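You operate a simulated robot arm through the tools that you are given. There is no shell and no other tool.

You run a simulated robot arm. Do the job below in one go: nothing can be reset, and whatever is moved stays where it is left.

## Task
Fit the red square battery in the square alarm and test it.
Fine: the grey one goes in the USED tub; shut the hatch, then press TEST once.

The check looks at the end state, three seconds after you hand in, the way a careful person would. Anything else that was tipped, shoved, dropped, spilled or broken makes it a failure.

## Robot
A 7-joint arm with a two-finger parallel gripper, fixed in place. Base frame: the origin is on the floor under the middle of its stand, x ahead of it, y to its left, z up. Units: cm, degrees, N and s.
With the tool pointing down near the work surface it reaches from about 38 to 90 cm from the base axis. Its first joint turns from -143.0 to 143.0 degrees. Payload 3 kg.
The TCP is the grasp point between the finger pads, 3 cm short of the fingertips. In the tool frame z runs along the fingers and y along their closing line. Largest opening 9.4 cm; finger width 2.8, thickness 1; the body of the gripper, 5 by 9.6 cm, starts 5.5 cm behind the TCP.
Orientation is that of the tool frame in the base frame, as a unit quaternion [w, x, y, z]. With the fingers straight down and closing along the base's y, the tool's x points along the base's -x, its y along +y and its z along -z.

## Interface
- The arm moves only by the tool send_rows. Its argument "moves" is a list of rows, each an object (a shift or turn left out is 0, a gripper value left out holds the last) with "claw": the finger opening in cm, from 0 to 9.4; "translation": the shift along the tool's x, y, z in cm, a list of three; "rot": the turn, a rotation vector about the tool's x, y, z in rad, a list of three. In form: [{"claw": claw, "translation": [dx, dy, dz], "rot": [wx, wy, wz]}, ...]. A call has 1 to 20 rows; each row is the pose to reach, as a shift and turn from the pose commanded when the call began, along the tool's axes at that moment. A row lasts 0.2 s, in which the tool goes at most 5 cm and 8.6 degrees; a call with a longer step from one row to the next is refused whole, and so is a gripper value outside its range. A pose out of reach is approached as far as the arm can. The call stops where the force on the tool passes 40 N (or 10 N more than at its start, if that is more) or the arm is blocked; 0.2 s more then pass. The fingers move at their own pace (about 7.2 cm/s each) and stop on an object; they squeeze with about 25 N. The grip force told is the motor's: it shows also when the fingers shut on nothing. Time passes only in rows, and 0.2 s behind the last, so rows that repeat a pose let the fingers close. The reply holds the time, the measured pose of the TCP, the force on the tool along the base axes, the opening and the grip force, in the units named above and with some noise, with the torque about the TCP (base axes, N m) and any sound that the robot's microphone picked up.
- Cameras (640 x 400 px; columns grow to the right, rows downward): "scene" is fixed at [21.97, 50.06, 165.72]; the picture's right is [-0.71, -0.71, 0.00], its down [-0.49, 0.49, -0.72] and it looks along [0.51, -0.51, -0.69] (base axes); focal length 367 px, centre (320, 200). "wrist" rides on the gripper at [7.6, 1.4, -10.2] in the tool frame; the picture's right is [-0.18, 0.98, 0.00], its down [-0.75, -0.14, -0.64] and it looks along [-0.63, -0.12, 0.77] (tool axes); focal length 243 px, centre (320, 200). There is no depth. A picture from a camera that has moved, and an enlarged one, comes with that camera's place and axes in the base frame and with its lens.
- snapshot(camera): a new picture of that camera. No time passes.
- zoom(camera, box): a new picture of the part [left, top, right, bottom] of that camera's present view, enlarged. No time passes.
- finish_job(): hands the job in; it is judged then, once.

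Places have to be worked out from the pictures, the camera data and where the tool is seen. Open the gripper and draw the arm clear of the work before you hand the job in, unless the task says otherwise.

The tools are called after "Call:" by a JSON object that holds its "api" and its "payload". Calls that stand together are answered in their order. send_rows: Moves the arm, as the interface text tells. Its arguments: {"type":"object","properties":{"moves":{"type":"array","items":{"type":"object","properties":{"claw":{"type":"number"},"translation":{"type":"array","items":{"type":"number"}},"rot":{"type":"array","items":{"type":"number"}}}}}},"required":["moves"]} The other tools are called the same way: snapshot (camera) takes a picture; zoom (camera, box) takes an enlarged picture of a part of a camera's view; finish_job () hands the job in.

At the start:

```text
time_s: 0.0
tool_pos: [45.01, -0.46, 130.33]
tool_rot: [0.0, 0.0, 1.0, 0.0]
ft_force: [0.5, 1.1, 0.3]
moment: [-0.02, 0.01, -0.04]
gripper_width: 9.39
grasp_force: 0.0
```

scene: 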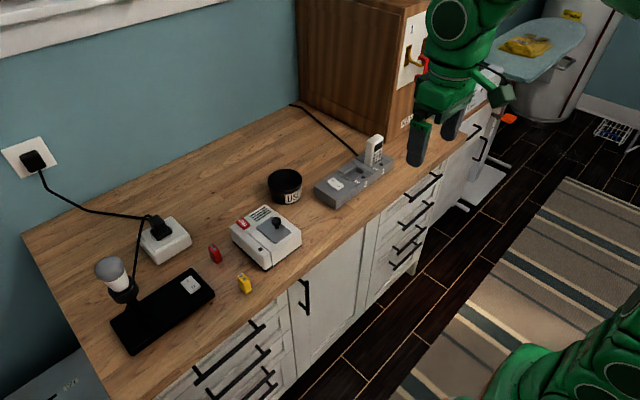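
wrist: 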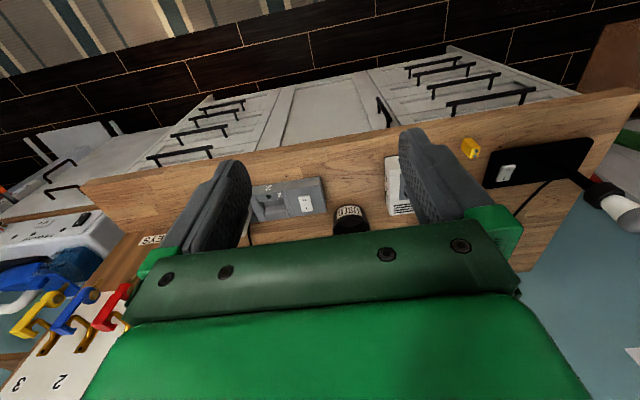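

I start by looking closely at the work area: the white alarm box, the loose batteries and the USED tub.

Call:
{"api": "zoom", "payload": {"camera": "scene", "box": [190, 160, 350, 300]}}

Call:
{"api": "zoom", "payload": {"camera": "scene", "box": [225, 195, 310, 275]}}

Call:
{"api": "zoom", "payload": {"camera": "wrist", "box": [220, 120, 520, 260]}}

```text
2.86 times, centred on (270, 230) of scene
camera zoom: at [21.97, 50.06, 165.72], right [-0.71, -0.71, 0.0], down [-0.49, 0.49, -0.72], along [0.51, -0.51, -0.69], focal length 1049 px, centre (463, 114)
```

zoom: 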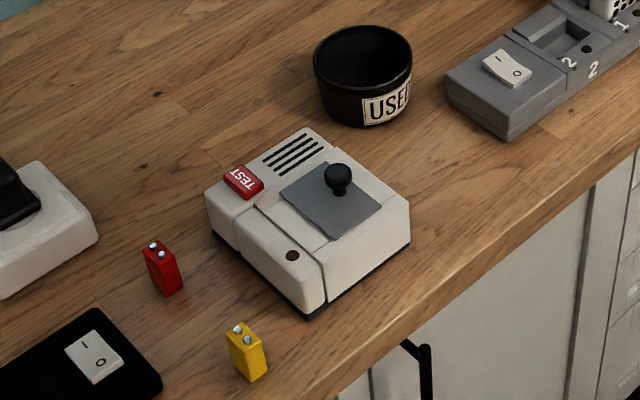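

```text
5.00 times, centred on (268, 235) of scene
camera zoom: at [21.97, 50.06, 165.72], right [-0.71, -0.71, 0.0], down [-0.49, 0.49, -0.72], along [0.51, -0.51, -0.69], focal length 1836 px, centre (582, 25)
```

zoom: 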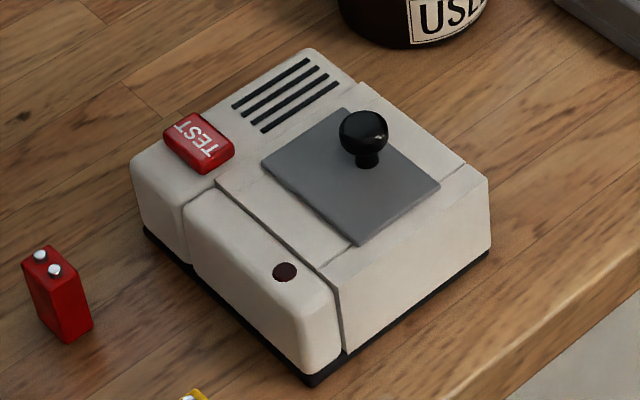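

```text
2.13 times, centred on (370, 190) of wrist
camera zoom: at [37.16, 1.16, 140.64], right [0.18, 0.98, 0.0], down [0.75, -0.14, 0.64], along [0.63, -0.12, -0.77], focal length 518 px, centre (213, 221)
```

zoom: 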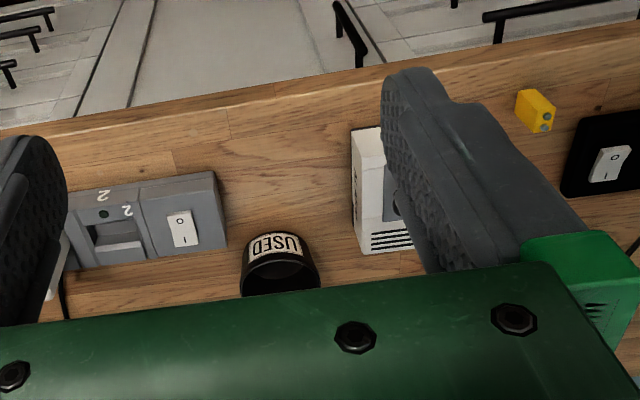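

The counter seems to be at about z≈91, the alarm near (74, 17), the red battery near (73, 31) and the yellow one near (68, 29). I move the open hand above the alarm, still high, to look down on it with the wrist camera.

Call:
{"api": "send_rows", "payload": {"moves": [{"translation": [-2.5, 1.75, 1], "claw": 9.4}, {"translation": [-5, 3.5, 2]}, {"translation": [-7.5, 5.25, 3]}, {"translation": [-10, 7, 4]}, {"translation": [-12.5, 8.75, 5]}, {"translation": [-15, 10.5, 6]}, {"translation": [-17.5, 12.25, 7]}, {"translation": [-20, 14, 8]}, {"translation": [-22, 15.75, 9]}, {"translation": [-23, 17, 10]}]}}

Call:
{"api": "snapshot", "payload": {"camera": "wrist"}}

Call:
{"api": "snapshot", "payload": {"camera": "scene"}}

```text
time_s: 2.2
tool_pos: [67.93, 16.81, 120.45]
tool_rot: [-0.001, -0.001, 1.0, 0.0]
ft_force: [0.3, 0.1, 0.4]
moment: [-0.01, 0.0, -0.01]
gripper_width: 9.42
grasp_force: 0.0
```

```text
taken
camera wrist: at [60.14, 18.2, 130.67], right [0.18, 0.98, 0.0], down [0.75, -0.14, 0.64], along [0.63, -0.12, -0.77], focal length 243 px, centre (320, 200)
```

wrist: 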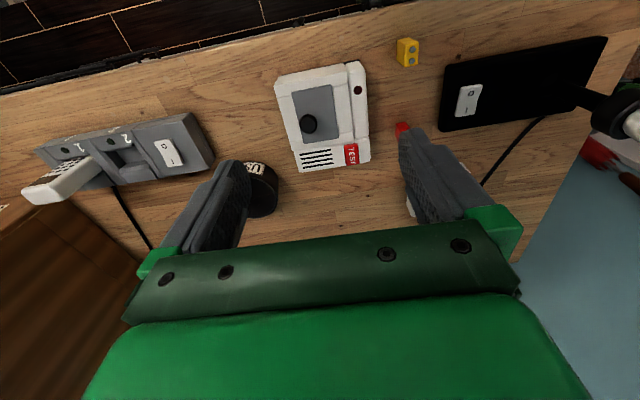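

```text
taken
```

scene: 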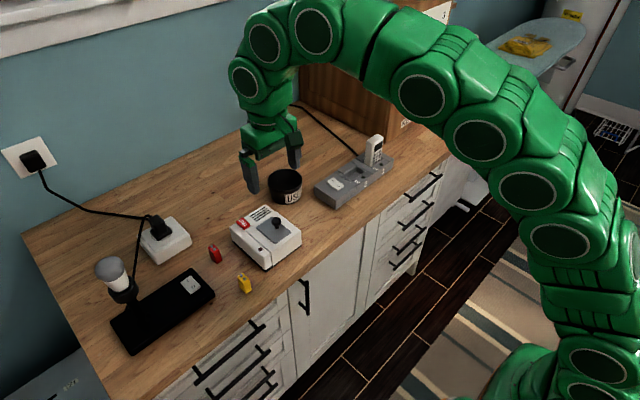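

The alarm is clearly in view between the fingers. I enlarge both views of it to see how the hatch works.

Call:
{"api": "zoom", "payload": {"camera": "wrist", "box": [260, 40, 440, 190]}}

Call:
{"api": "zoom", "payload": {"camera": "wrist", "box": [270, 55, 380, 175]}}

Call:
{"api": "zoom", "payload": {"camera": "scene", "box": [200, 160, 320, 300]}}

```text
2.67 times, centred on (350, 115) of wrist
camera zoom: at [60.14, 18.2, 130.67], right [0.18, 0.98, 0.0], down [0.75, -0.14, 0.64], along [0.63, -0.12, -0.77], focal length 647 px, centre (240, 427)
```

zoom: 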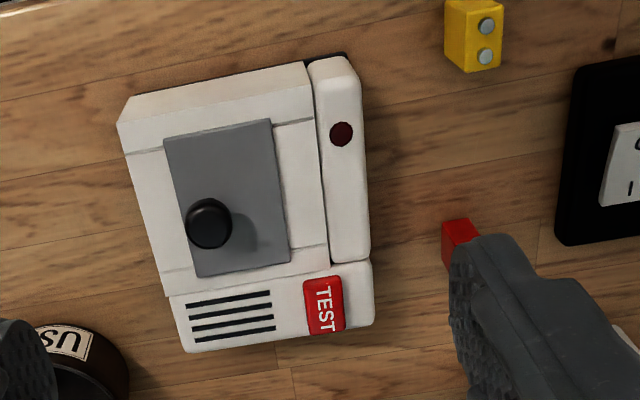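

```text
3.33 times, centred on (325, 115) of wrist
camera zoom: at [60.14, 18.2, 130.67], right [0.18, 0.98, 0.0], down [0.75, -0.14, 0.64], along [0.63, -0.12, -0.77], focal length 809 px, centre (303, 483)
```

zoom: 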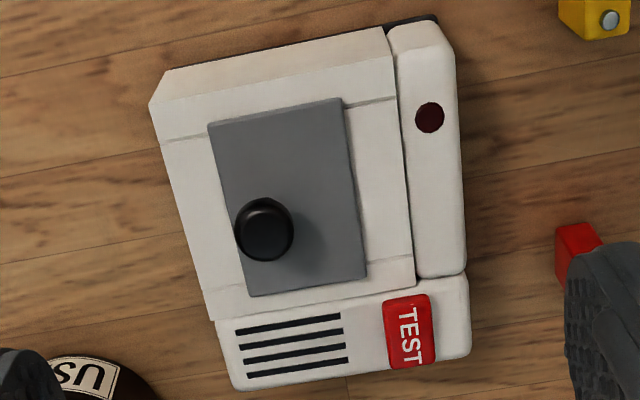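

```text
2.86 times, centred on (260, 230) of scene
camera zoom: at [21.97, 50.06, 165.72], right [-0.71, -0.71, 0.0], down [-0.49, 0.49, -0.72], along [0.51, -0.51, -0.69], focal length 1049 px, centre (491, 114)
```

zoom: 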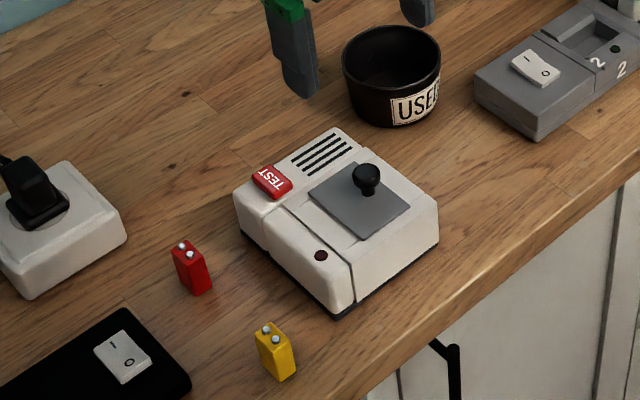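

Stereo puts the knob at about (73, 14), with its top near z≈99.5. I lower the open hand to about z 109 for a closer look, which leaves the fingertips about 6 cm above the knob.

Call:
{"api": "send_rows", "payload": {"moves": [{"translation": [-1.5, 0, 2.5]}, {"translation": [-3, 0, 5]}, {"translation": [-4.5, 0, 8]}, {"translation": [-6, 0, 10]}, {"translation": [-6, 0, 11.5]}]}}

Call:
{"api": "snapshot", "payload": {"camera": "wrist"}}

Call:
{"api": "zoom", "payload": {"camera": "wrist", "box": [240, 20, 420, 180]}}

Call:
{"api": "zoom", "payload": {"camera": "scene", "box": [200, 160, 320, 300]}}

```text
time_s: 3.4
tool_pos: [73.65, 16.72, 108.93]
tool_rot: [0.0, 0.0, 1.0, 0.0]
ft_force: [-0.5, 0.0, -0.4]
moment: [0.0, -0.02, -0.02]
gripper_width: 9.38
grasp_force: 0.1
```

```text
taken
camera wrist: at [65.9, 18.24, 119.12], right [0.18, 0.98, 0.0], down [0.75, -0.14, 0.64], along [0.63, -0.12, -0.77], focal length 243 px, centre (320, 200)
```

wrist: 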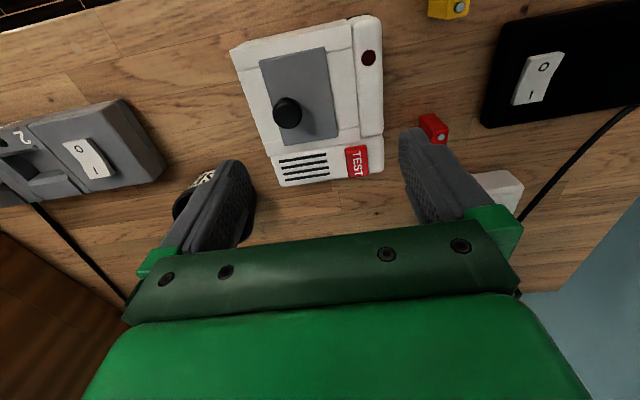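

```text
2.50 times, centred on (330, 100) of wrist
camera zoom: at [65.9, 18.24, 119.12], right [0.18, 0.98, 0.0], down [0.75, -0.14, 0.64], along [0.63, -0.12, -0.77], focal length 606 px, centre (295, 450)
```

zoom: 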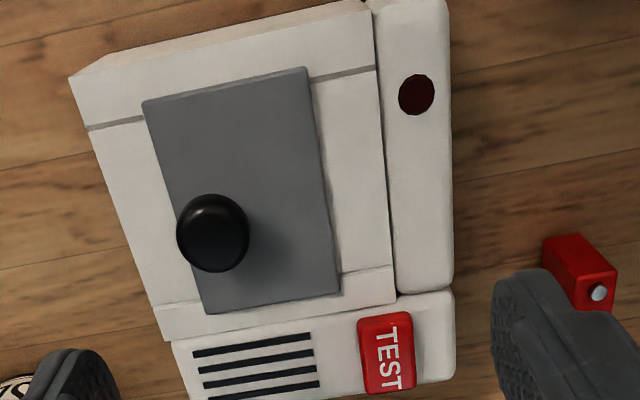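

```text
2.86 times, centred on (260, 230) of scene
camera zoom: at [21.97, 50.06, 165.72], right [-0.71, -0.71, 0.0], down [-0.49, 0.49, -0.72], along [0.51, -0.51, -0.69], focal length 1049 px, centre (491, 114)
```

zoom: 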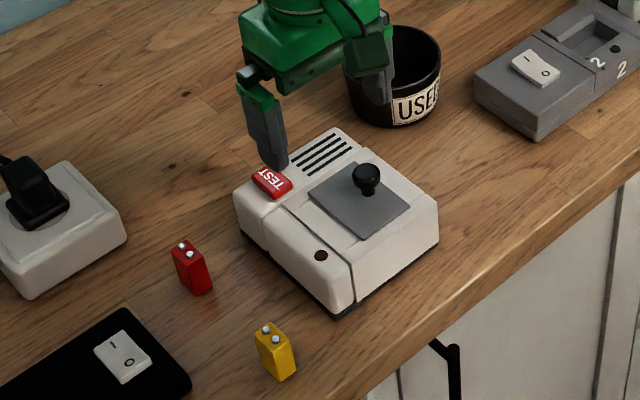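

The hatch is a grey plate covering roughly x 68.9–76.5 and y 12.6–18.0. Its knob is at about (72.6, 14.2) and TEST is near (79.4, 19.7). I enlarge further to tell whether the hatch is hinged or slides.

Call:
{"api": "zoom", "payload": {"camera": "scene", "box": [240, 205, 300, 250]}}

Call:
{"api": "zoom", "payload": {"camera": "wrist", "box": [250, 30, 360, 160]}}

Call:
{"api": "zoom", "payload": {"camera": "scene", "box": [195, 230, 265, 300]}}

```text
8.89 times, centred on (270, 228) of scene
camera zoom: at [21.97, 50.06, 165.72], right [-0.71, -0.71, 0.0], down [-0.49, 0.49, -0.72], along [0.51, -0.51, -0.69], focal length 3265 px, centre (764, -44)
```

zoom: 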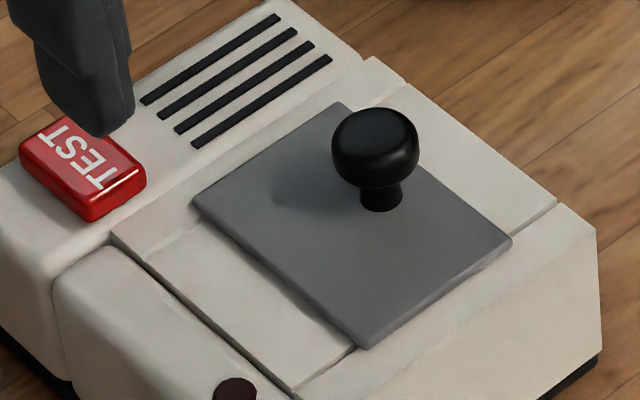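

```text
3.08 times, centred on (305, 95) of wrist
camera zoom: at [65.9, 18.24, 119.12], right [0.18, 0.98, 0.0], down [0.75, -0.14, 0.64], along [0.63, -0.12, -0.77], focal length 746 px, centre (366, 523)
```

zoom: 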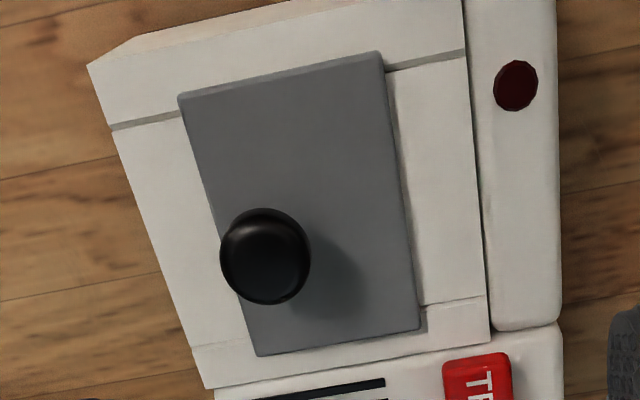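

```text
5.71 times, centred on (230, 265) of scene
camera zoom: at [21.97, 50.06, 165.72], right [-0.71, -0.71, 0.0], down [-0.49, 0.49, -0.72], along [0.51, -0.51, -0.69], focal length 2099 px, centre (834, -171)
```

zoom: 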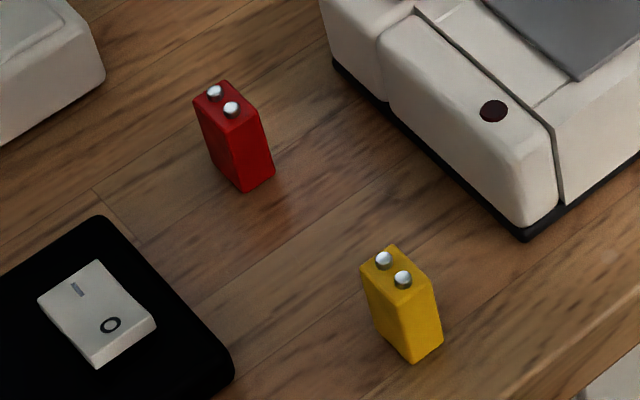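

No hinge is visible, and the mushroom knob is about 2.4 cm wide and about 3 cm tall, near the plate's -y edge. I yaw the hand -90° so that it closes along x with the camera on the -y side, and centre it above the knob.

Call:
{"api": "send_rows", "payload": {"moves": [{"translation": [0.1, -0.25, 0], "rot": [0, 0, -0.1428]}, {"translation": [0.2, -0.5, 0], "rot": [0, 0, -0.2856]}, {"translation": [0.3, -0.75, 0], "rot": [0, 0, -0.4284]}, {"translation": [0.4, -1.0, 0], "rot": [0, 0, -0.5712]}, {"translation": [0.5, -1.25, 0], "rot": [0, 0, -0.714]}, {"translation": [0.6, -1.5, 0], "rot": [0, 0, -0.8568]}, {"translation": [0.7, -1.75, 0], "rot": [0, 0, -0.9996]}, {"translation": [0.8, -2.0, 0], "rot": [0, 0, -1.1424]}, {"translation": [0.9, -2.25, 0], "rot": [0, 0, -1.2852]}, {"translation": [1.05, -2.5, 0], "rot": [0, 0, -1.428]}, {"translation": [1.05, -2.5, 0], "rot": [0, 0, -1.5708]}, {"translation": [1.05, -2.5, 0], "rot": [0, 0, -1.5708]}]}}

Call:
{"api": "snapshot", "payload": {"camera": "wrist"}}

Call:
{"api": "snapshot", "payload": {"camera": "scene"}}

```text
time_s: 6.0
tool_pos: [72.81, 14.2, 109.24]
tool_rot: [0.0, 0.708, -0.707, 0.0]
ft_force: [-0.8, -0.3, 0.6]
moment: [0.02, 0.0, 0.02]
gripper_width: 9.41
grasp_force: 0.0
```

```text
taken
camera wrist: at [71.22, 6.68, 119.27], right [-0.98, 0.18, 0.0], down [0.14, 0.75, 0.64], along [0.12, 0.63, -0.77], focal length 243 px, centre (320, 200)
```

wrist: 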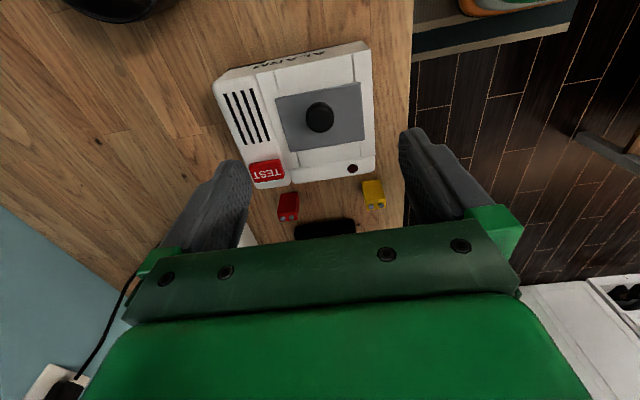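

```text
taken
```

scene: 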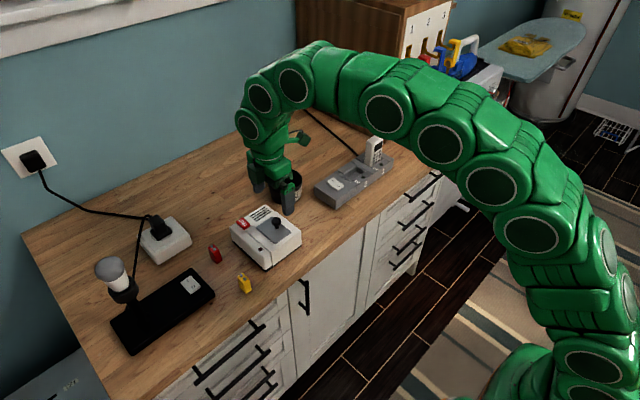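

The hand is now turned, and from this side I can see lettering on the alarm's -y face. I enlarge to read it and use this second viewpoint to work out heights.

Call:
{"api": "zoom", "payload": {"camera": "wrist", "box": [200, 30, 400, 230]}}

Call:
{"api": "zoom", "payload": {"camera": "wrist", "box": [260, 70, 390, 170]}}

```text
2.00 times, centred on (300, 130) of wrist
camera zoom: at [71.22, 6.68, 119.27], right [-0.98, 0.18, 0.0], down [0.14, 0.75, 0.64], along [0.12, 0.63, -0.77], focal length 485 px, centre (360, 340)
```

zoom: 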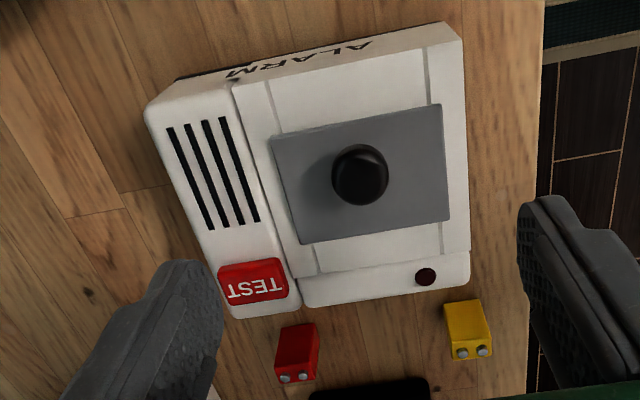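

```text
4.00 times, centred on (325, 120) of wrist
camera zoom: at [71.22, 6.68, 119.27], right [-0.98, 0.18, 0.0], down [0.14, 0.75, 0.64], along [0.12, 0.63, -0.77], focal length 970 px, centre (300, 520)
```

zoom: 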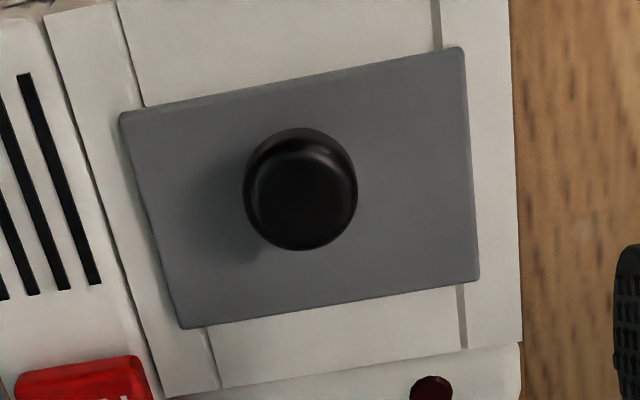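

Matching the two wrist views gives plate top z≈96.7 and knob ball centre (72.6, 14.2, 99.1). I go down around the knob with the fingers part open, keeping the fingertips about 0.8 cm above the plate.

Call:
{"api": "send_rows", "payload": {"moves": [{"translation": [0, 0.15, 2], "claw": 5}, {"translation": [0, 0.15, 4], "claw": 5}, {"translation": [0, 0.15, 6], "claw": 5}, {"translation": [0, 0.15, 7.5], "claw": 5}, {"translation": [0, 0.15, 8.3], "claw": 5}, {"translation": [0, 0.15, 8.3], "claw": 5}]}}

Call:
{"api": "snapshot", "payload": {"camera": "wrist"}}

Call:
{"api": "zoom", "payload": {"camera": "scene", "box": [220, 160, 320, 280]}}

```text
time_s: 7.4
tool_pos: [72.71, 14.11, 100.81]
tool_rot: [-0.001, 0.708, -0.707, 0.0]
ft_force: [0.8, 0.5, -0.1]
moment: [0.01, -0.02, 0.0]
gripper_width: 5.0
grasp_force: 0.1
```

```text
taken
camera wrist: at [71.12, 6.61, 110.92], right [-0.98, 0.18, 0.0], down [0.14, 0.75, 0.64], along [0.12, 0.63, -0.77], focal length 243 px, centre (320, 200)
```

wrist: 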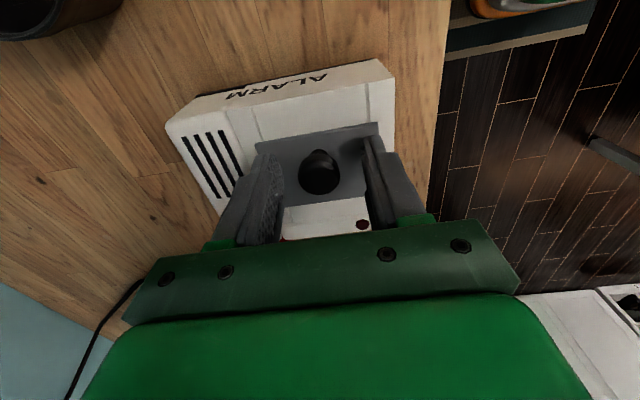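

```text
3.33 times, centred on (270, 220) of scene
camera zoom: at [21.97, 50.06, 165.72], right [-0.71, -0.71, 0.0], down [-0.49, 0.49, -0.72], along [0.51, -0.51, -0.69], focal length 1224 px, centre (487, 133)
```

zoom: 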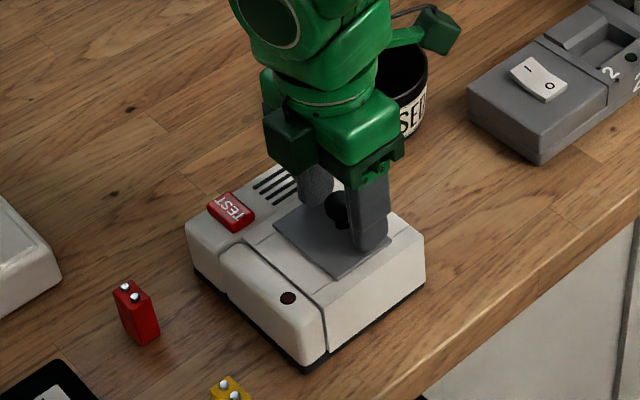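

The knob sits centred between the fingers. I close on it gently and read the forces.

Call:
{"api": "send_rows", "payload": {"moves": [{"claw": 3.5}, {"claw": 2.5}, {"claw": 1.5}, {"claw": 1.0}, {"claw": 1.0}]}}

Call:
{"api": "snapshot", "payload": {"camera": "wrist"}}

```text
time_s: 8.6
tool_pos: [72.76, 14.09, 100.87]
tool_rot: [0.0, 0.708, -0.706, 0.0]
ft_force: [5.1, -0.7, 0.3]
moment: [-0.05, -0.1, -0.04]
gripper_width: 2.32
grasp_force: 25.0
```

```text
taken
camera wrist: at [71.12, 6.6, 110.94], right [-0.98, 0.18, 0.0], down [0.14, 0.75, 0.64], along [0.12, 0.63, -0.77], focal length 243 px, centre (320, 200)
```

wrist: 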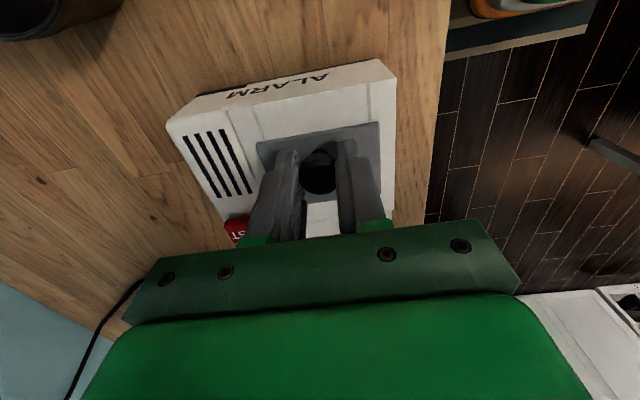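

I have the knob, 2.32 cm wide, with a small side force. I test how the hatch moves by lifting just 0.3 cm, with a slight x correction, and watch the force.

Call:
{"api": "send_rows", "payload": {"moves": [{"translation": [0, -0.05, -0.1]}, {"translation": [0, -0.05, -0.2]}, {"translation": [0, -0.05, -0.3]}, {"translation": [0, -0.05, -0.3]}]}}

Call:
{"api": "zoom", "payload": {"camera": "wrist", "box": [150, 40, 450, 240]}}

Call:
{"api": "zoom", "payload": {"camera": "scene", "box": [220, 180, 310, 280]}}

```text
time_s: 9.6
tool_pos: [72.78, 14.19, 101.0]
tool_rot: [0.0, 0.707, -0.707, 0.001]
ft_force: [-0.2, 0.2, -0.4]
moment: [-0.09, 0.13, -0.01]
gripper_width: 2.31
grasp_force: 24.7
```

```text
2.00 times, centred on (300, 140) of wrist
camera zoom: at [71.2, 6.63, 111.13], right [-0.98, 0.18, 0.0], down [0.14, 0.75, 0.64], along [0.12, 0.63, -0.77], focal length 485 px, centre (360, 320)
```

zoom: 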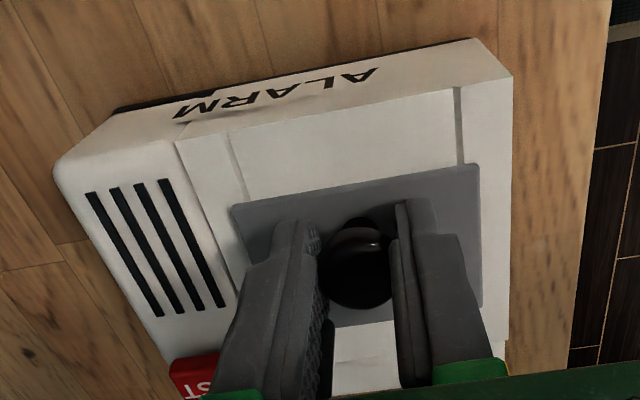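

```text
4.00 times, centred on (265, 230) of scene
camera zoom: at [21.97, 50.06, 165.72], right [-0.71, -0.71, 0.0], down [-0.49, 0.49, -0.72], along [0.51, -0.51, -0.69], focal length 1469 px, centre (540, 80)
```

zoom: 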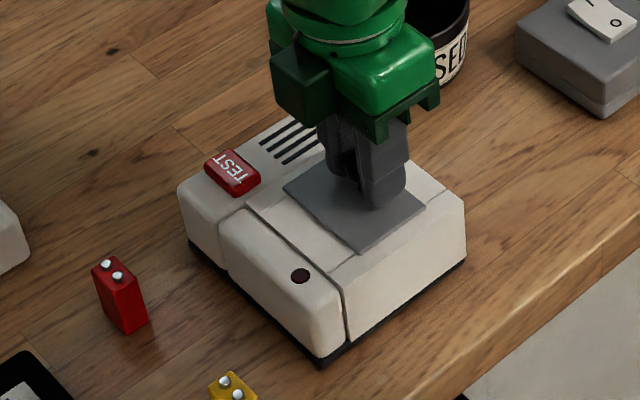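

The lift met almost no resistance. I raise it another 0.7 cm and look at whether the plate tilts about one edge or lifts free.

Call:
{"api": "send_rows", "payload": {"moves": [{"translation": [0, 0, -0.2]}, {"translation": [0, 0, -0.4]}, {"translation": [0, 0, -0.6]}, {"translation": [0, 0, -0.7]}, {"translation": [0, 0, -0.7]}]}}

Call:
{"api": "zoom", "payload": {"camera": "wrist", "box": [150, 40, 450, 240]}}

Call:
{"api": "zoom", "payload": {"camera": "scene", "box": [220, 180, 310, 280]}}

```text
time_s: 10.8
tool_pos: [72.96, 14.27, 101.74]
tool_rot: [0.0, -0.707, 0.707, 0.0]
ft_force: [-0.8, 0.1, -3.7]
moment: [-0.16, 0.12, 0.01]
gripper_width: 2.28
grasp_force: 25.1
```

```text
2.00 times, centred on (300, 140) of wrist
camera zoom: at [71.28, 6.64, 111.87], right [-0.98, 0.18, 0.0], down [0.14, 0.75, 0.64], along [0.12, 0.63, -0.77], focal length 485 px, centre (360, 320)
```

zoom: 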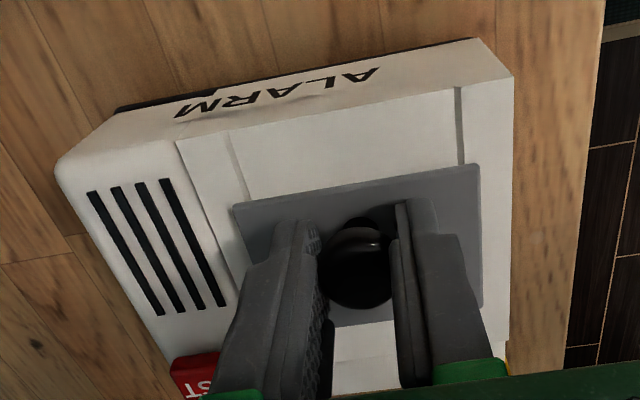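

```text
4.00 times, centred on (265, 230) of scene
camera zoom: at [21.97, 50.06, 165.72], right [-0.71, -0.71, 0.0], down [-0.49, 0.49, -0.72], along [0.51, -0.51, -0.69], focal length 1469 px, centre (540, 80)
```

zoom: 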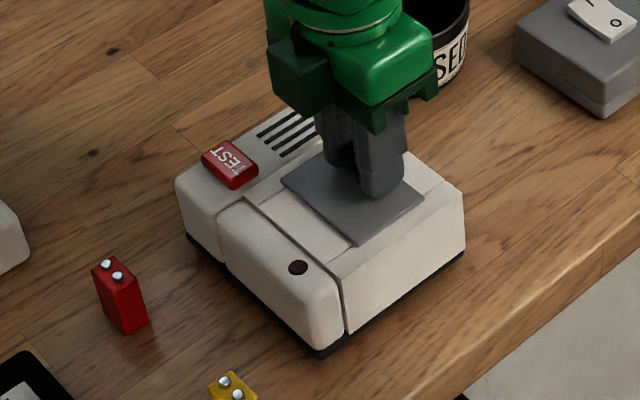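

The whole alarm came up with the hatch (only 3.7 N), so the hatch does not lift. I set the alarm straight back down where it was.

Call:
{"api": "send_rows", "payload": {"moves": [{"translation": [0, 0, 0.2]}, {"translation": [0, 0, 0.4]}, {"translation": [0, 0, 0.6]}, {"translation": [0, 0, 0.8]}, {"translation": [0, 0, 0.95]}, {"translation": [0, 0, 0.95]}]}}

Call:
{"api": "zoom", "payload": {"camera": "scene", "box": [220, 180, 310, 280]}}

Call:
{"api": "zoom", "payload": {"camera": "wrist", "box": [150, 40, 450, 240]}}

```text
time_s: 12.2
tool_pos: [72.72, 14.28, 100.74]
tool_rot: [-0.001, 0.708, -0.706, 0.001]
ft_force: [-6.3, -4.6, 14.1]
moment: [-0.11, 0.13, -0.04]
gripper_width: 2.29
grasp_force: 25.2
```

```text
4.00 times, centred on (265, 230) of scene
camera zoom: at [21.97, 50.06, 165.72], right [-0.71, -0.71, 0.0], down [-0.49, 0.49, -0.72], along [0.51, -0.51, -0.69], focal length 1469 px, centre (540, 80)
```

zoom: 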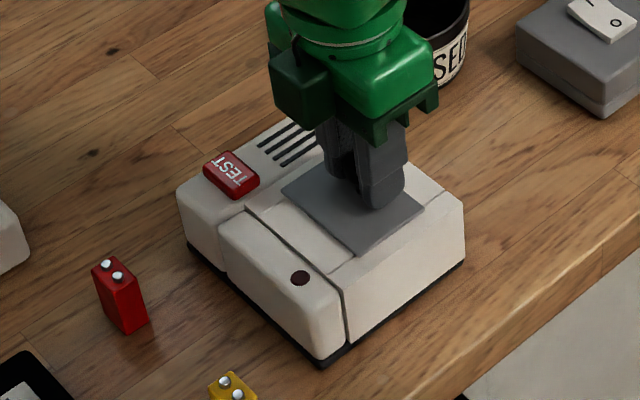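

```text
2.00 times, centred on (300, 140) of wrist
camera zoom: at [71.25, 6.69, 110.93], right [-0.98, 0.18, 0.0], down [0.14, 0.75, 0.64], along [0.12, 0.63, -0.77], focal length 485 px, centre (360, 320)
```

zoom: 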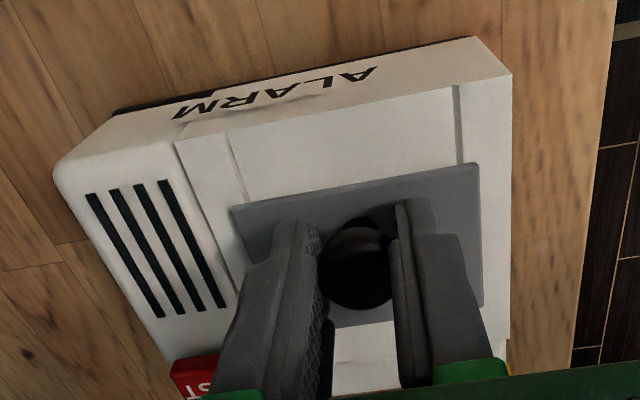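

The alarm is seated again and I'm pressing on it with about 14 N, which helps hold it still. While pressing, I try sliding the hatch gently toward -y by 0.4 cm.

Call:
{"api": "send_rows", "payload": {"moves": [{"translation": [0.1, 0, 0]}, {"translation": [0.2, 0, 0]}, {"translation": [0.3, 0, 0]}, {"translation": [0.4, 0, 0]}, {"translation": [0.4, 0, 0]}]}}

Call:
{"api": "zoom", "payload": {"camera": "scene", "box": [220, 180, 310, 280]}}

Call:
{"api": "zoom", "payload": {"camera": "wrist", "box": [150, 40, 450, 240]}}

```text
time_s: 13.4
tool_pos: [72.85, 13.75, 100.66]
tool_rot: [0.001, -0.707, 0.707, -0.001]
ft_force: [-3.1, 0.3, 8.8]
moment: [0.02, 0.11, -0.04]
gripper_width: 2.28
grasp_force: 25.0
```

```text
4.00 times, centred on (265, 230) of scene
camera zoom: at [21.97, 50.06, 165.72], right [-0.71, -0.71, 0.0], down [-0.49, 0.49, -0.72], along [0.51, -0.51, -0.69], focal length 1469 px, centre (540, 80)
```

zoom: 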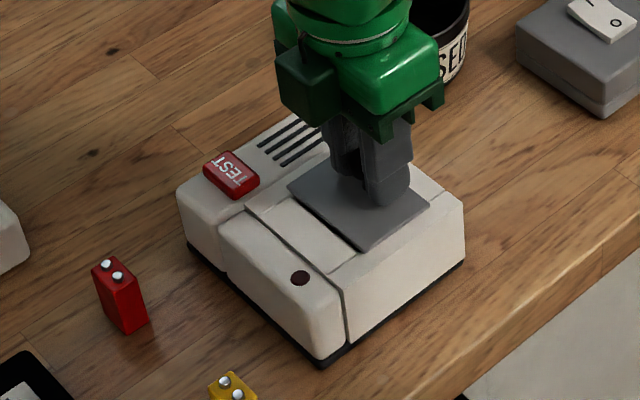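

```text
2.00 times, centred on (300, 140) of wrist
camera zoom: at [71.28, 6.25, 110.83], right [-0.98, 0.18, 0.0], down [0.14, 0.75, 0.64], along [0.12, 0.63, -0.77], focal length 485 px, centre (360, 320)
```

zoom: 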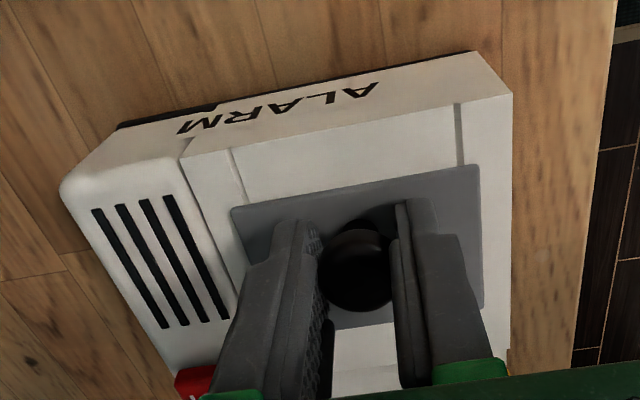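

That works: the hatch slides toward -y with almost no force and the alarm stays put. I keep sliding it in small steps and ease off the downward press a little.

Call:
{"api": "send_rows", "payload": {"moves": [{"translation": [0.25, 0, -0.03]}, {"translation": [0.5, 0, -0.05]}, {"translation": [0.75, 0, -0.05]}, {"translation": [1.0, 0, -0.05]}, {"translation": [1.25, 0, -0.05]}, {"translation": [1.5, 0, -0.05]}, {"translation": [1.75, 0, -0.05]}, {"translation": [2.0, 0, -0.05]}, {"translation": [2.0, 0, -0.05]}]}}

Call:
{"api": "zoom", "payload": {"camera": "scene", "box": [220, 180, 310, 280]}}

Call:
{"api": "zoom", "payload": {"camera": "wrist", "box": [150, 40, 450, 240]}}

```text
time_s: 15.4
tool_pos: [72.78, 11.83, 100.79]
tool_rot: [-0.001, 0.708, -0.707, 0.0]
ft_force: [-0.2, -0.3, -6.1]
moment: [-0.22, 0.11, -0.04]
gripper_width: 2.28
grasp_force: 24.7
```

```text
4.00 times, centred on (265, 230) of scene
camera zoom: at [21.97, 50.06, 165.72], right [-0.71, -0.71, 0.0], down [-0.49, 0.49, -0.72], along [0.51, -0.51, -0.69], focal length 1469 px, centre (540, 80)
```

zoom: 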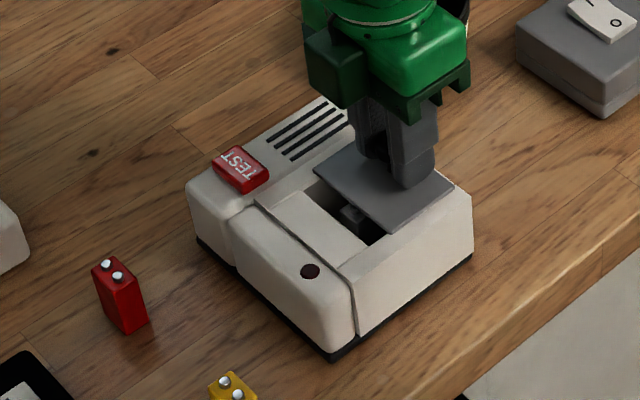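

```text
2.00 times, centred on (300, 140) of wrist
camera zoom: at [71.2, 4.24, 110.93], right [-0.98, 0.18, 0.0], down [0.14, 0.75, 0.64], along [0.12, 0.63, -0.77], focal length 485 px, centre (360, 320)
```

zoom: 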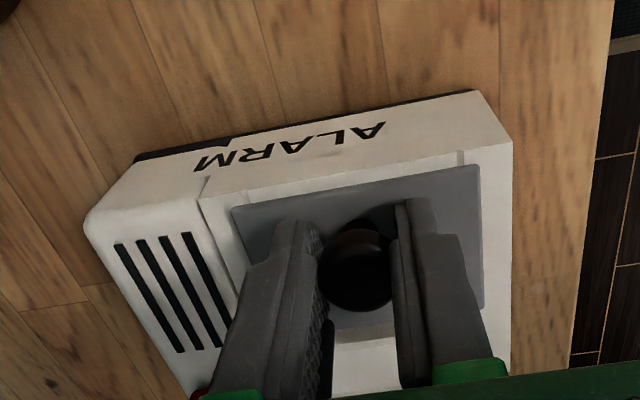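

The hatch is partly open, but the press turned into a 6 N upward pull and the alarm crept about 0.8 cm in -y. I press down again before sliding further.

Call:
{"api": "send_rows", "payload": {"moves": [{"translation": [0, 0, 0.04]}, {"translation": [0, 0, 0.08]}, {"translation": [0, 0, 0.12]}, {"translation": [0, 0, 0.12]}]}}

Call:
{"api": "zoom", "payload": {"camera": "scene", "box": [220, 180, 310, 280]}}

```text
time_s: 16.4
tool_pos: [72.82, 11.79, 100.86]
tool_rot: [-0.001, -0.707, 0.707, 0.0]
ft_force: [-1.7, -0.2, -1.9]
moment: [0.16, -0.15, 0.06]
gripper_width: 2.3
grasp_force: 24.9
```

```text
4.00 times, centred on (265, 230) of scene
camera zoom: at [21.97, 50.06, 165.72], right [-0.71, -0.71, 0.0], down [-0.49, 0.49, -0.72], along [0.51, -0.51, -0.69], focal length 1469 px, centre (540, 80)
```

zoom: 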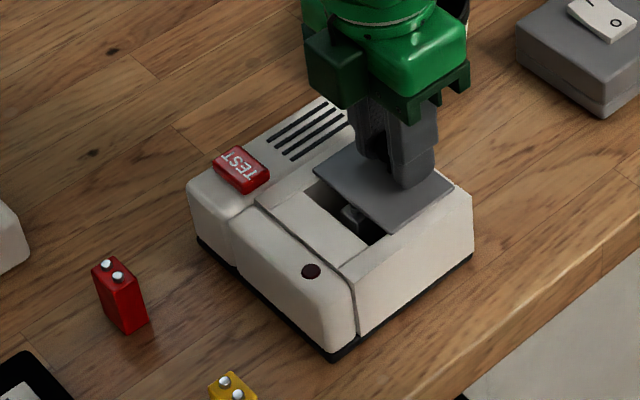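

The pull is down to about 2 N. I press a further 0.12 cm so there is a net downward force.

Call:
{"api": "send_rows", "payload": {"moves": [{"translation": [0, 0, 0.05]}, {"translation": [0, 0, 0.1]}, {"translation": [0, 0, 0.12]}, {"translation": [0, 0, 0.12]}]}}

```text
time_s: 17.4
tool_pos: [72.81, 11.74, 100.5]
tool_rot: [-0.001, 0.708, -0.707, 0.001]
ft_force: [-2.4, -0.3, 20.2]
moment: [0.0, 0.06, 0.0]
gripper_width: 2.31
grasp_force: 24.9
```

There is now a 20 N downward press. I slide another 0.8 cm toward -y and check both force and picture.

Call:
{"api": "send_rows", "payload": {"moves": [{"translation": [0.2, 0, 0]}, {"translation": [0.4, 0, 0]}, {"translation": [0.6, 0, 0]}, {"translation": [0.8, 0, 0]}, {"translation": [0.8, 0, 0]}]}}

Call:
{"api": "zoom", "payload": {"camera": "scene", "box": [220, 180, 310, 280]}}

```text
time_s: 18.6
tool_pos: [72.89, 10.96, 100.57]
tool_rot: [0.0, 0.707, -0.707, 0.0]
ft_force: [1.9, -0.7, -0.4]
moment: [0.06, -0.04, -0.06]
gripper_width: 2.31
grasp_force: 25.1
```

```text
4.00 times, centred on (265, 230) of scene
camera zoom: at [21.97, 50.06, 165.72], right [-0.71, -0.71, 0.0], down [-0.49, 0.49, -0.72], along [0.51, -0.51, -0.69], focal length 1469 px, centre (540, 80)
```

zoom: 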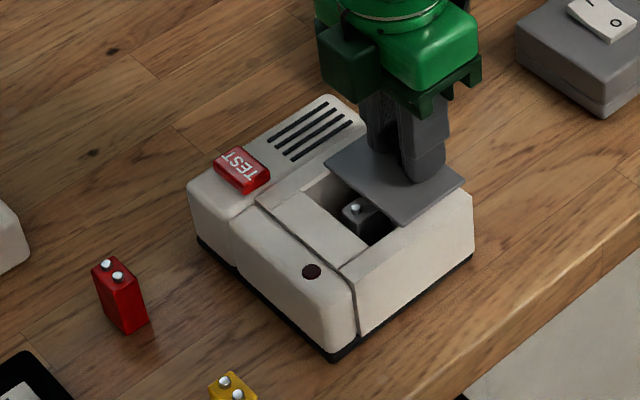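

The alarm stayed put while the hatch slid 0.8 cm more, and I can see the grey battery's terminals in the well. I continue, adding a slight press.

Call:
{"api": "send_rows", "payload": {"moves": [{"translation": [0, 0, 0.06]}, {"translation": [0.2, 0, 0.07]}, {"translation": [0.4, 0, 0.08]}, {"translation": [0.6, 0, 0.08]}, {"translation": [0.8, 0, 0.08]}, {"translation": [1.0, 0, 0.08]}, {"translation": [1.0, 0, 0.08]}]}}

Call:
{"api": "zoom", "payload": {"camera": "scene", "box": [220, 180, 310, 280]}}

```text
time_s: 20.2
tool_pos: [72.85, 10.03, 100.49]
tool_rot: [-0.001, 0.707, -0.707, 0.001]
ft_force: [-3.9, 0.8, 28.2]
moment: [0.06, 0.25, -0.04]
gripper_width: 2.31
grasp_force: 25.4
```

```text
4.00 times, centred on (265, 230) of scene
camera zoom: at [21.97, 50.06, 165.72], right [-0.71, -0.71, 0.0], down [-0.49, 0.49, -0.72], along [0.51, -0.51, -0.69], focal length 1469 px, centre (540, 80)
```

zoom: 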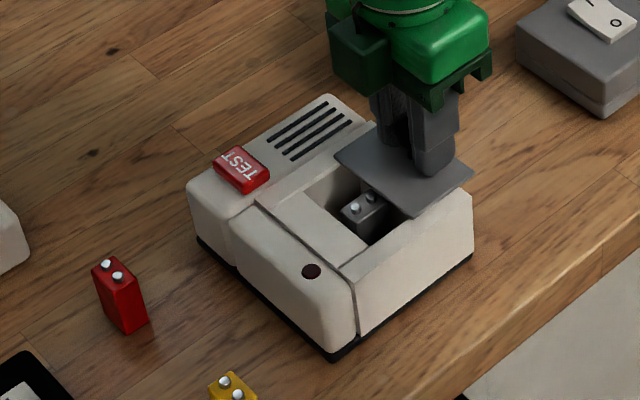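

The press has grown to 28 N, which is more than I want as the knob nears the alarm's edge. I ease up about 0.06 cm and slide on.

Call:
{"api": "send_rows", "payload": {"moves": [{"translation": [0, 0, -0.04]}, {"translation": [0.2, 0, -0.06]}, {"translation": [0.4, 0, -0.06]}, {"translation": [0.6, 0, -0.06]}, {"translation": [0.6, 0, -0.06]}]}}

Call:
{"api": "zoom", "payload": {"camera": "scene", "box": [220, 180, 310, 280]}}

```text
time_s: 21.4
tool_pos: [72.68, 9.47, 100.49]
tool_rot: [0.0, 0.707, -0.707, 0.0]
ft_force: [8.0, 0.2, 10.3]
moment: [-0.07, -0.27, -0.11]
gripper_width: 2.33
grasp_force: 25.1
```

```text
4.00 times, centred on (265, 230) of scene
camera zoom: at [21.97, 50.06, 165.72], right [-0.71, -0.71, 0.0], down [-0.49, 0.49, -0.72], along [0.51, -0.51, -0.69], focal length 1469 px, centre (540, 80)
```

zoom: 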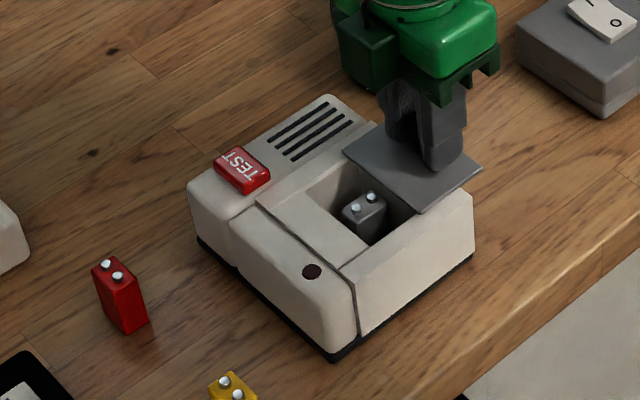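

It's nearly clear now. I continue another 0.6 cm with less press and a tiny x correction to relieve the 8 N side force.

Call:
{"api": "send_rows", "payload": {"moves": [{"translation": [0, -0.02, -0.02]}, {"translation": [0.2, -0.02, -0.02]}, {"translation": [0.4, -0.02, -0.02]}, {"translation": [0.6, -0.02, -0.02]}, {"translation": [0.6, -0.02, -0.02]}]}}

Call:
{"api": "zoom", "payload": {"camera": "scene", "box": [220, 180, 310, 280]}}

Call:
{"api": "zoom", "payload": {"camera": "wrist", "box": [150, 40, 450, 240]}}

```text
time_s: 22.6
tool_pos: [73.04, 8.75, 100.47]
tool_rot: [0.0, 0.708, -0.707, 0.0]
ft_force: [-2.2, -0.4, 1.4]
moment: [-0.01, -0.01, 0.12]
gripper_width: 2.28
grasp_force: 24.8
```

```text
4.00 times, centred on (265, 230) of scene
camera zoom: at [21.97, 50.06, 165.72], right [-0.71, -0.71, 0.0], down [-0.49, 0.49, -0.72], along [0.51, -0.51, -0.69], focal length 1469 px, centre (540, 80)
```

zoom: 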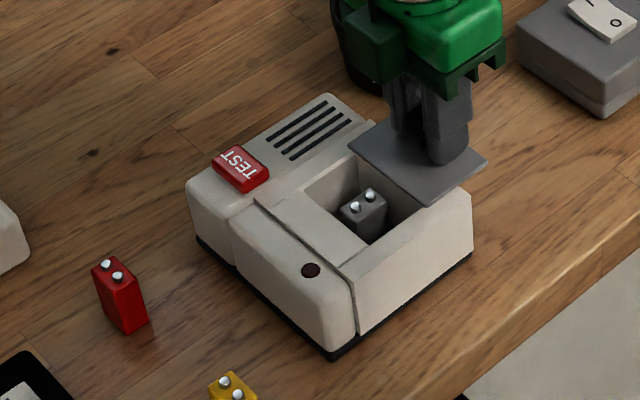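

```text
2.00 times, centred on (300, 140) of wrist
camera zoom: at [71.36, 1.25, 110.65], right [-0.98, 0.18, 0.0], down [0.14, 0.75, 0.64], along [0.12, 0.63, -0.77], focal length 485 px, centre (360, 320)
```

zoom: 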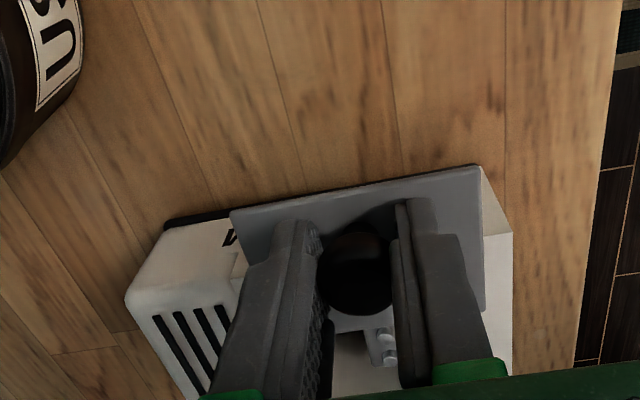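

The well is mostly open and the battery is visible. I slide a little more, up to 0.8 cm, to find the end stop.

Call:
{"api": "send_rows", "payload": {"moves": [{"translation": [0.2, 0, 0]}, {"translation": [0.4, 0, 0]}, {"translation": [0.6, 0, 0]}, {"translation": [0.6, 0, 0]}]}}

Call:
{"api": "zoom", "payload": {"camera": "scene", "box": [220, 180, 310, 280]}}

```text
time_s: 23.6
tool_pos: [72.8, 8.21, 100.62]
tool_rot: [0.001, 0.707, -0.707, 0.0]
ft_force: [-0.2, 0.1, -4.3]
moment: [-0.38, 0.18, -0.04]
gripper_width: 2.3
grasp_force: 25.1
```

```text
4.00 times, centred on (265, 230) of scene
camera zoom: at [21.97, 50.06, 165.72], right [-0.71, -0.71, 0.0], down [-0.49, 0.49, -0.72], along [0.51, -0.51, -0.69], focal length 1469 px, centre (540, 80)
```

zoom: 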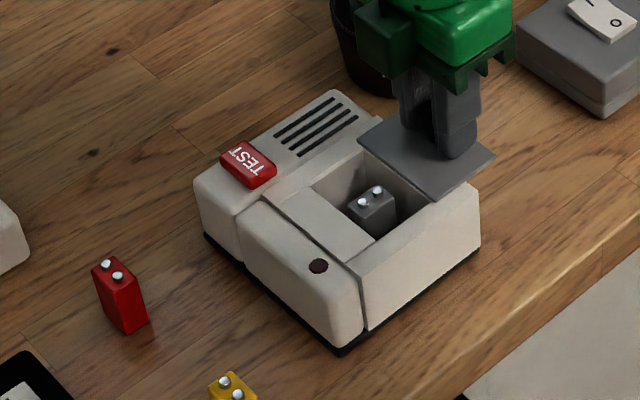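

The hatch has reached its stop, and the last 0.5 cm dragged the alarm a little; I can push it back when I close the hatch. I lower slightly to put the weight on the counter, release the knob and rise for a look.

Call:
{"api": "send_rows", "payload": {"moves": [{"translation": [0, 0, 0.05]}, {"translation": [0, 0, 0.08]}, {"translation": [0, 0, 0.08]}, {"translation": [0, 0, 0.08], "claw": 3.0}, {"translation": [0, 0, 0.08], "claw": 4.0}, {"translation": [0, 0, 0.08], "claw": 5.0}, {"translation": [0, 0, 0.08], "claw": 5.0}]}}

Call:
{"api": "zoom", "payload": {"camera": "scene", "box": [220, 180, 310, 280]}}

```text
time_s: 25.2
tool_pos: [72.87, 8.12, 100.47]
tool_rot: [0.0, -0.707, 0.708, 0.001]
ft_force: [1.7, -0.9, 5.3]
moment: [0.0, 0.06, -0.01]
gripper_width: 4.89
grasp_force: 0.1
```

```text
4.00 times, centred on (265, 230) of scene
camera zoom: at [21.97, 50.06, 165.72], right [-0.71, -0.71, 0.0], down [-0.49, 0.49, -0.72], along [0.51, -0.51, -0.69], focal length 1469 px, centre (540, 80)
```

zoom: 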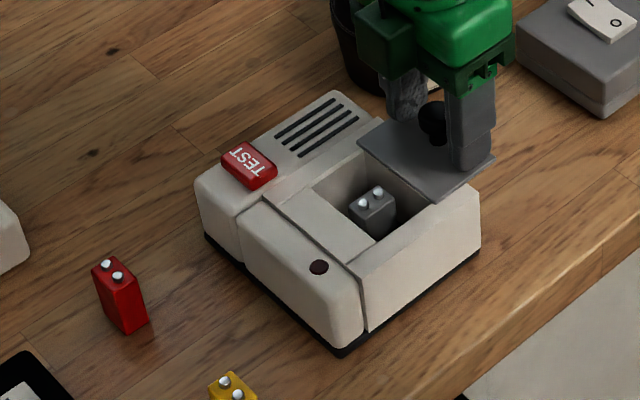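

The knob is free. I rise 11 cm and shift over the well to see the grey battery from above.

Call:
{"api": "send_rows", "payload": {"moves": [{"translation": [0, 0, -1.5], "claw": 5.0}, {"translation": [0, 0, -4], "claw": 7.0}, {"translation": [-1, 0, -7], "claw": 9.4}, {"translation": [-3, 0, -9]}, {"translation": [-5, 0, -11]}, {"translation": [-6, 0, -11]}, {"translation": [-6, 0, -11]}]}}

Call:
{"api": "snapshot", "payload": {"camera": "wrist"}}

Call:
{"api": "zoom", "payload": {"camera": "wrist", "box": [220, 60, 400, 190]}}

Call:
{"api": "zoom", "payload": {"camera": "scene", "box": [240, 190, 310, 270]}}

```text
time_s: 26.8
tool_pos: [72.85, 14.25, 111.57]
tool_rot: [0.0, -0.707, 0.708, -0.001]
ft_force: [0.0, -0.2, -0.7]
moment: [0.01, 0.0, 0.01]
gripper_width: 9.38
grasp_force: 0.1
```

```text
taken
camera wrist: at [71.22, 6.65, 121.7], right [-0.98, 0.18, 0.0], down [0.14, 0.75, 0.64], along [0.12, 0.63, -0.77], focal length 243 px, centre (320, 200)
```

wrist: 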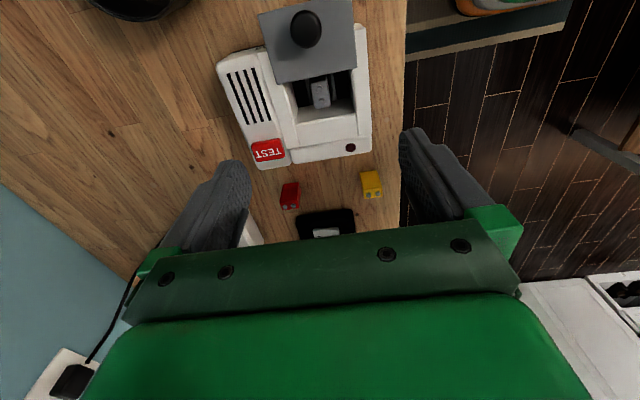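

```text
3.08 times, centred on (310, 125) of wrist
camera zoom: at [71.22, 6.65, 121.7], right [-0.98, 0.18, 0.0], down [0.14, 0.75, 0.64], along [0.12, 0.63, -0.77], focal length 746 px, centre (351, 431)
```

zoom: 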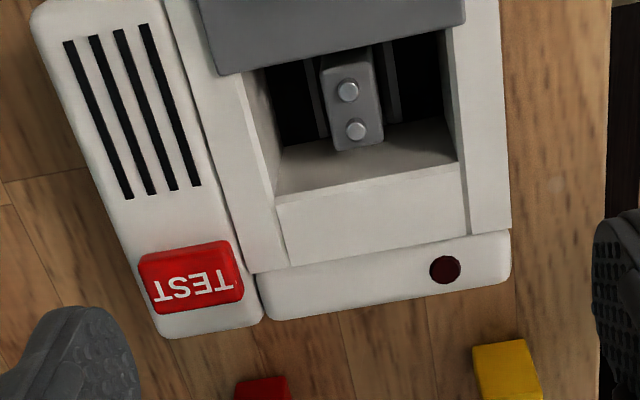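

```text
5.00 times, centred on (275, 230) of scene
camera zoom: at [21.97, 50.06, 165.72], right [-0.71, -0.71, 0.0], down [-0.49, 0.49, -0.72], along [0.51, -0.51, -0.69], focal length 1836 px, centre (545, 50)
```

zoom: 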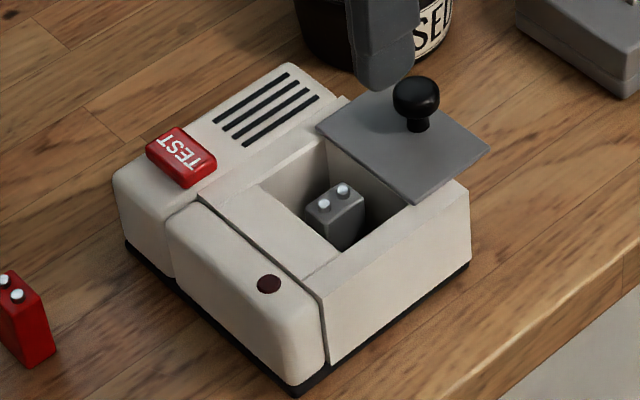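

The grey battery stands in the middle of the well at about (72.5, 14.2), with its terminals at z≈95.6 and thin ribs on either side. I move the hand to +y so the camera looks nearly straight down into the well.

Call:
{"api": "send_rows", "payload": {"moves": [{"translation": [-2, 0, 1]}, {"translation": [-4, 0, 2]}, {"translation": [-6, 0, 3]}, {"translation": [-6, 0, 4]}, {"translation": [-6, 0, 4]}]}}

Call:
{"api": "snapshot", "payload": {"camera": "wrist"}}

Call:
{"api": "zoom", "payload": {"camera": "wrist", "box": [240, 0, 400, 100]}}

```text
time_s: 28.0
tool_pos: [72.62, 20.1, 107.16]
tool_rot: [-0.001, 0.708, -0.707, 0.0]
ft_force: [-0.1, -0.4, 0.0]
moment: [0.03, 0.0, 0.02]
gripper_width: 9.41
grasp_force: 0.0
```

```text
taken
camera wrist: at [71.08, 12.61, 117.45], right [-0.98, 0.18, 0.0], down [0.14, 0.75, 0.64], along [0.12, 0.63, -0.77], focal length 243 px, centre (320, 200)
```

wrist: 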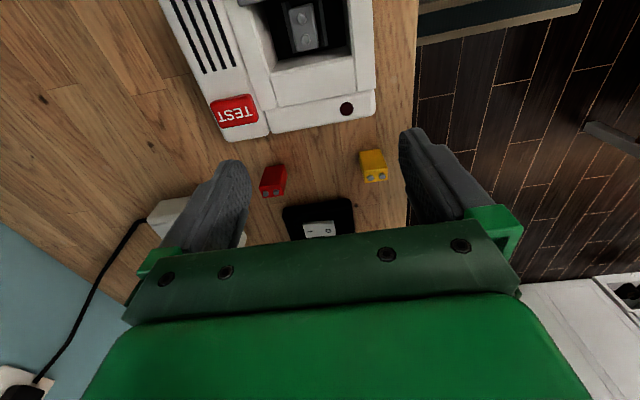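

```text
4.00 times, centred on (320, 50) of wrist
camera zoom: at [71.08, 12.61, 117.45], right [-0.98, 0.18, 0.0], down [0.14, 0.75, 0.64], along [0.12, 0.63, -0.77], focal length 970 px, centre (320, 800)
```

zoom: 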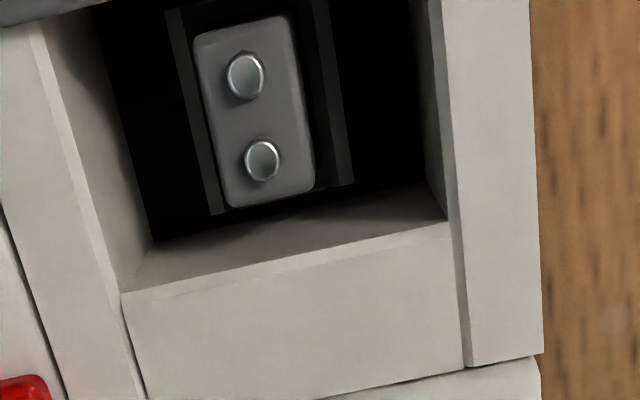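

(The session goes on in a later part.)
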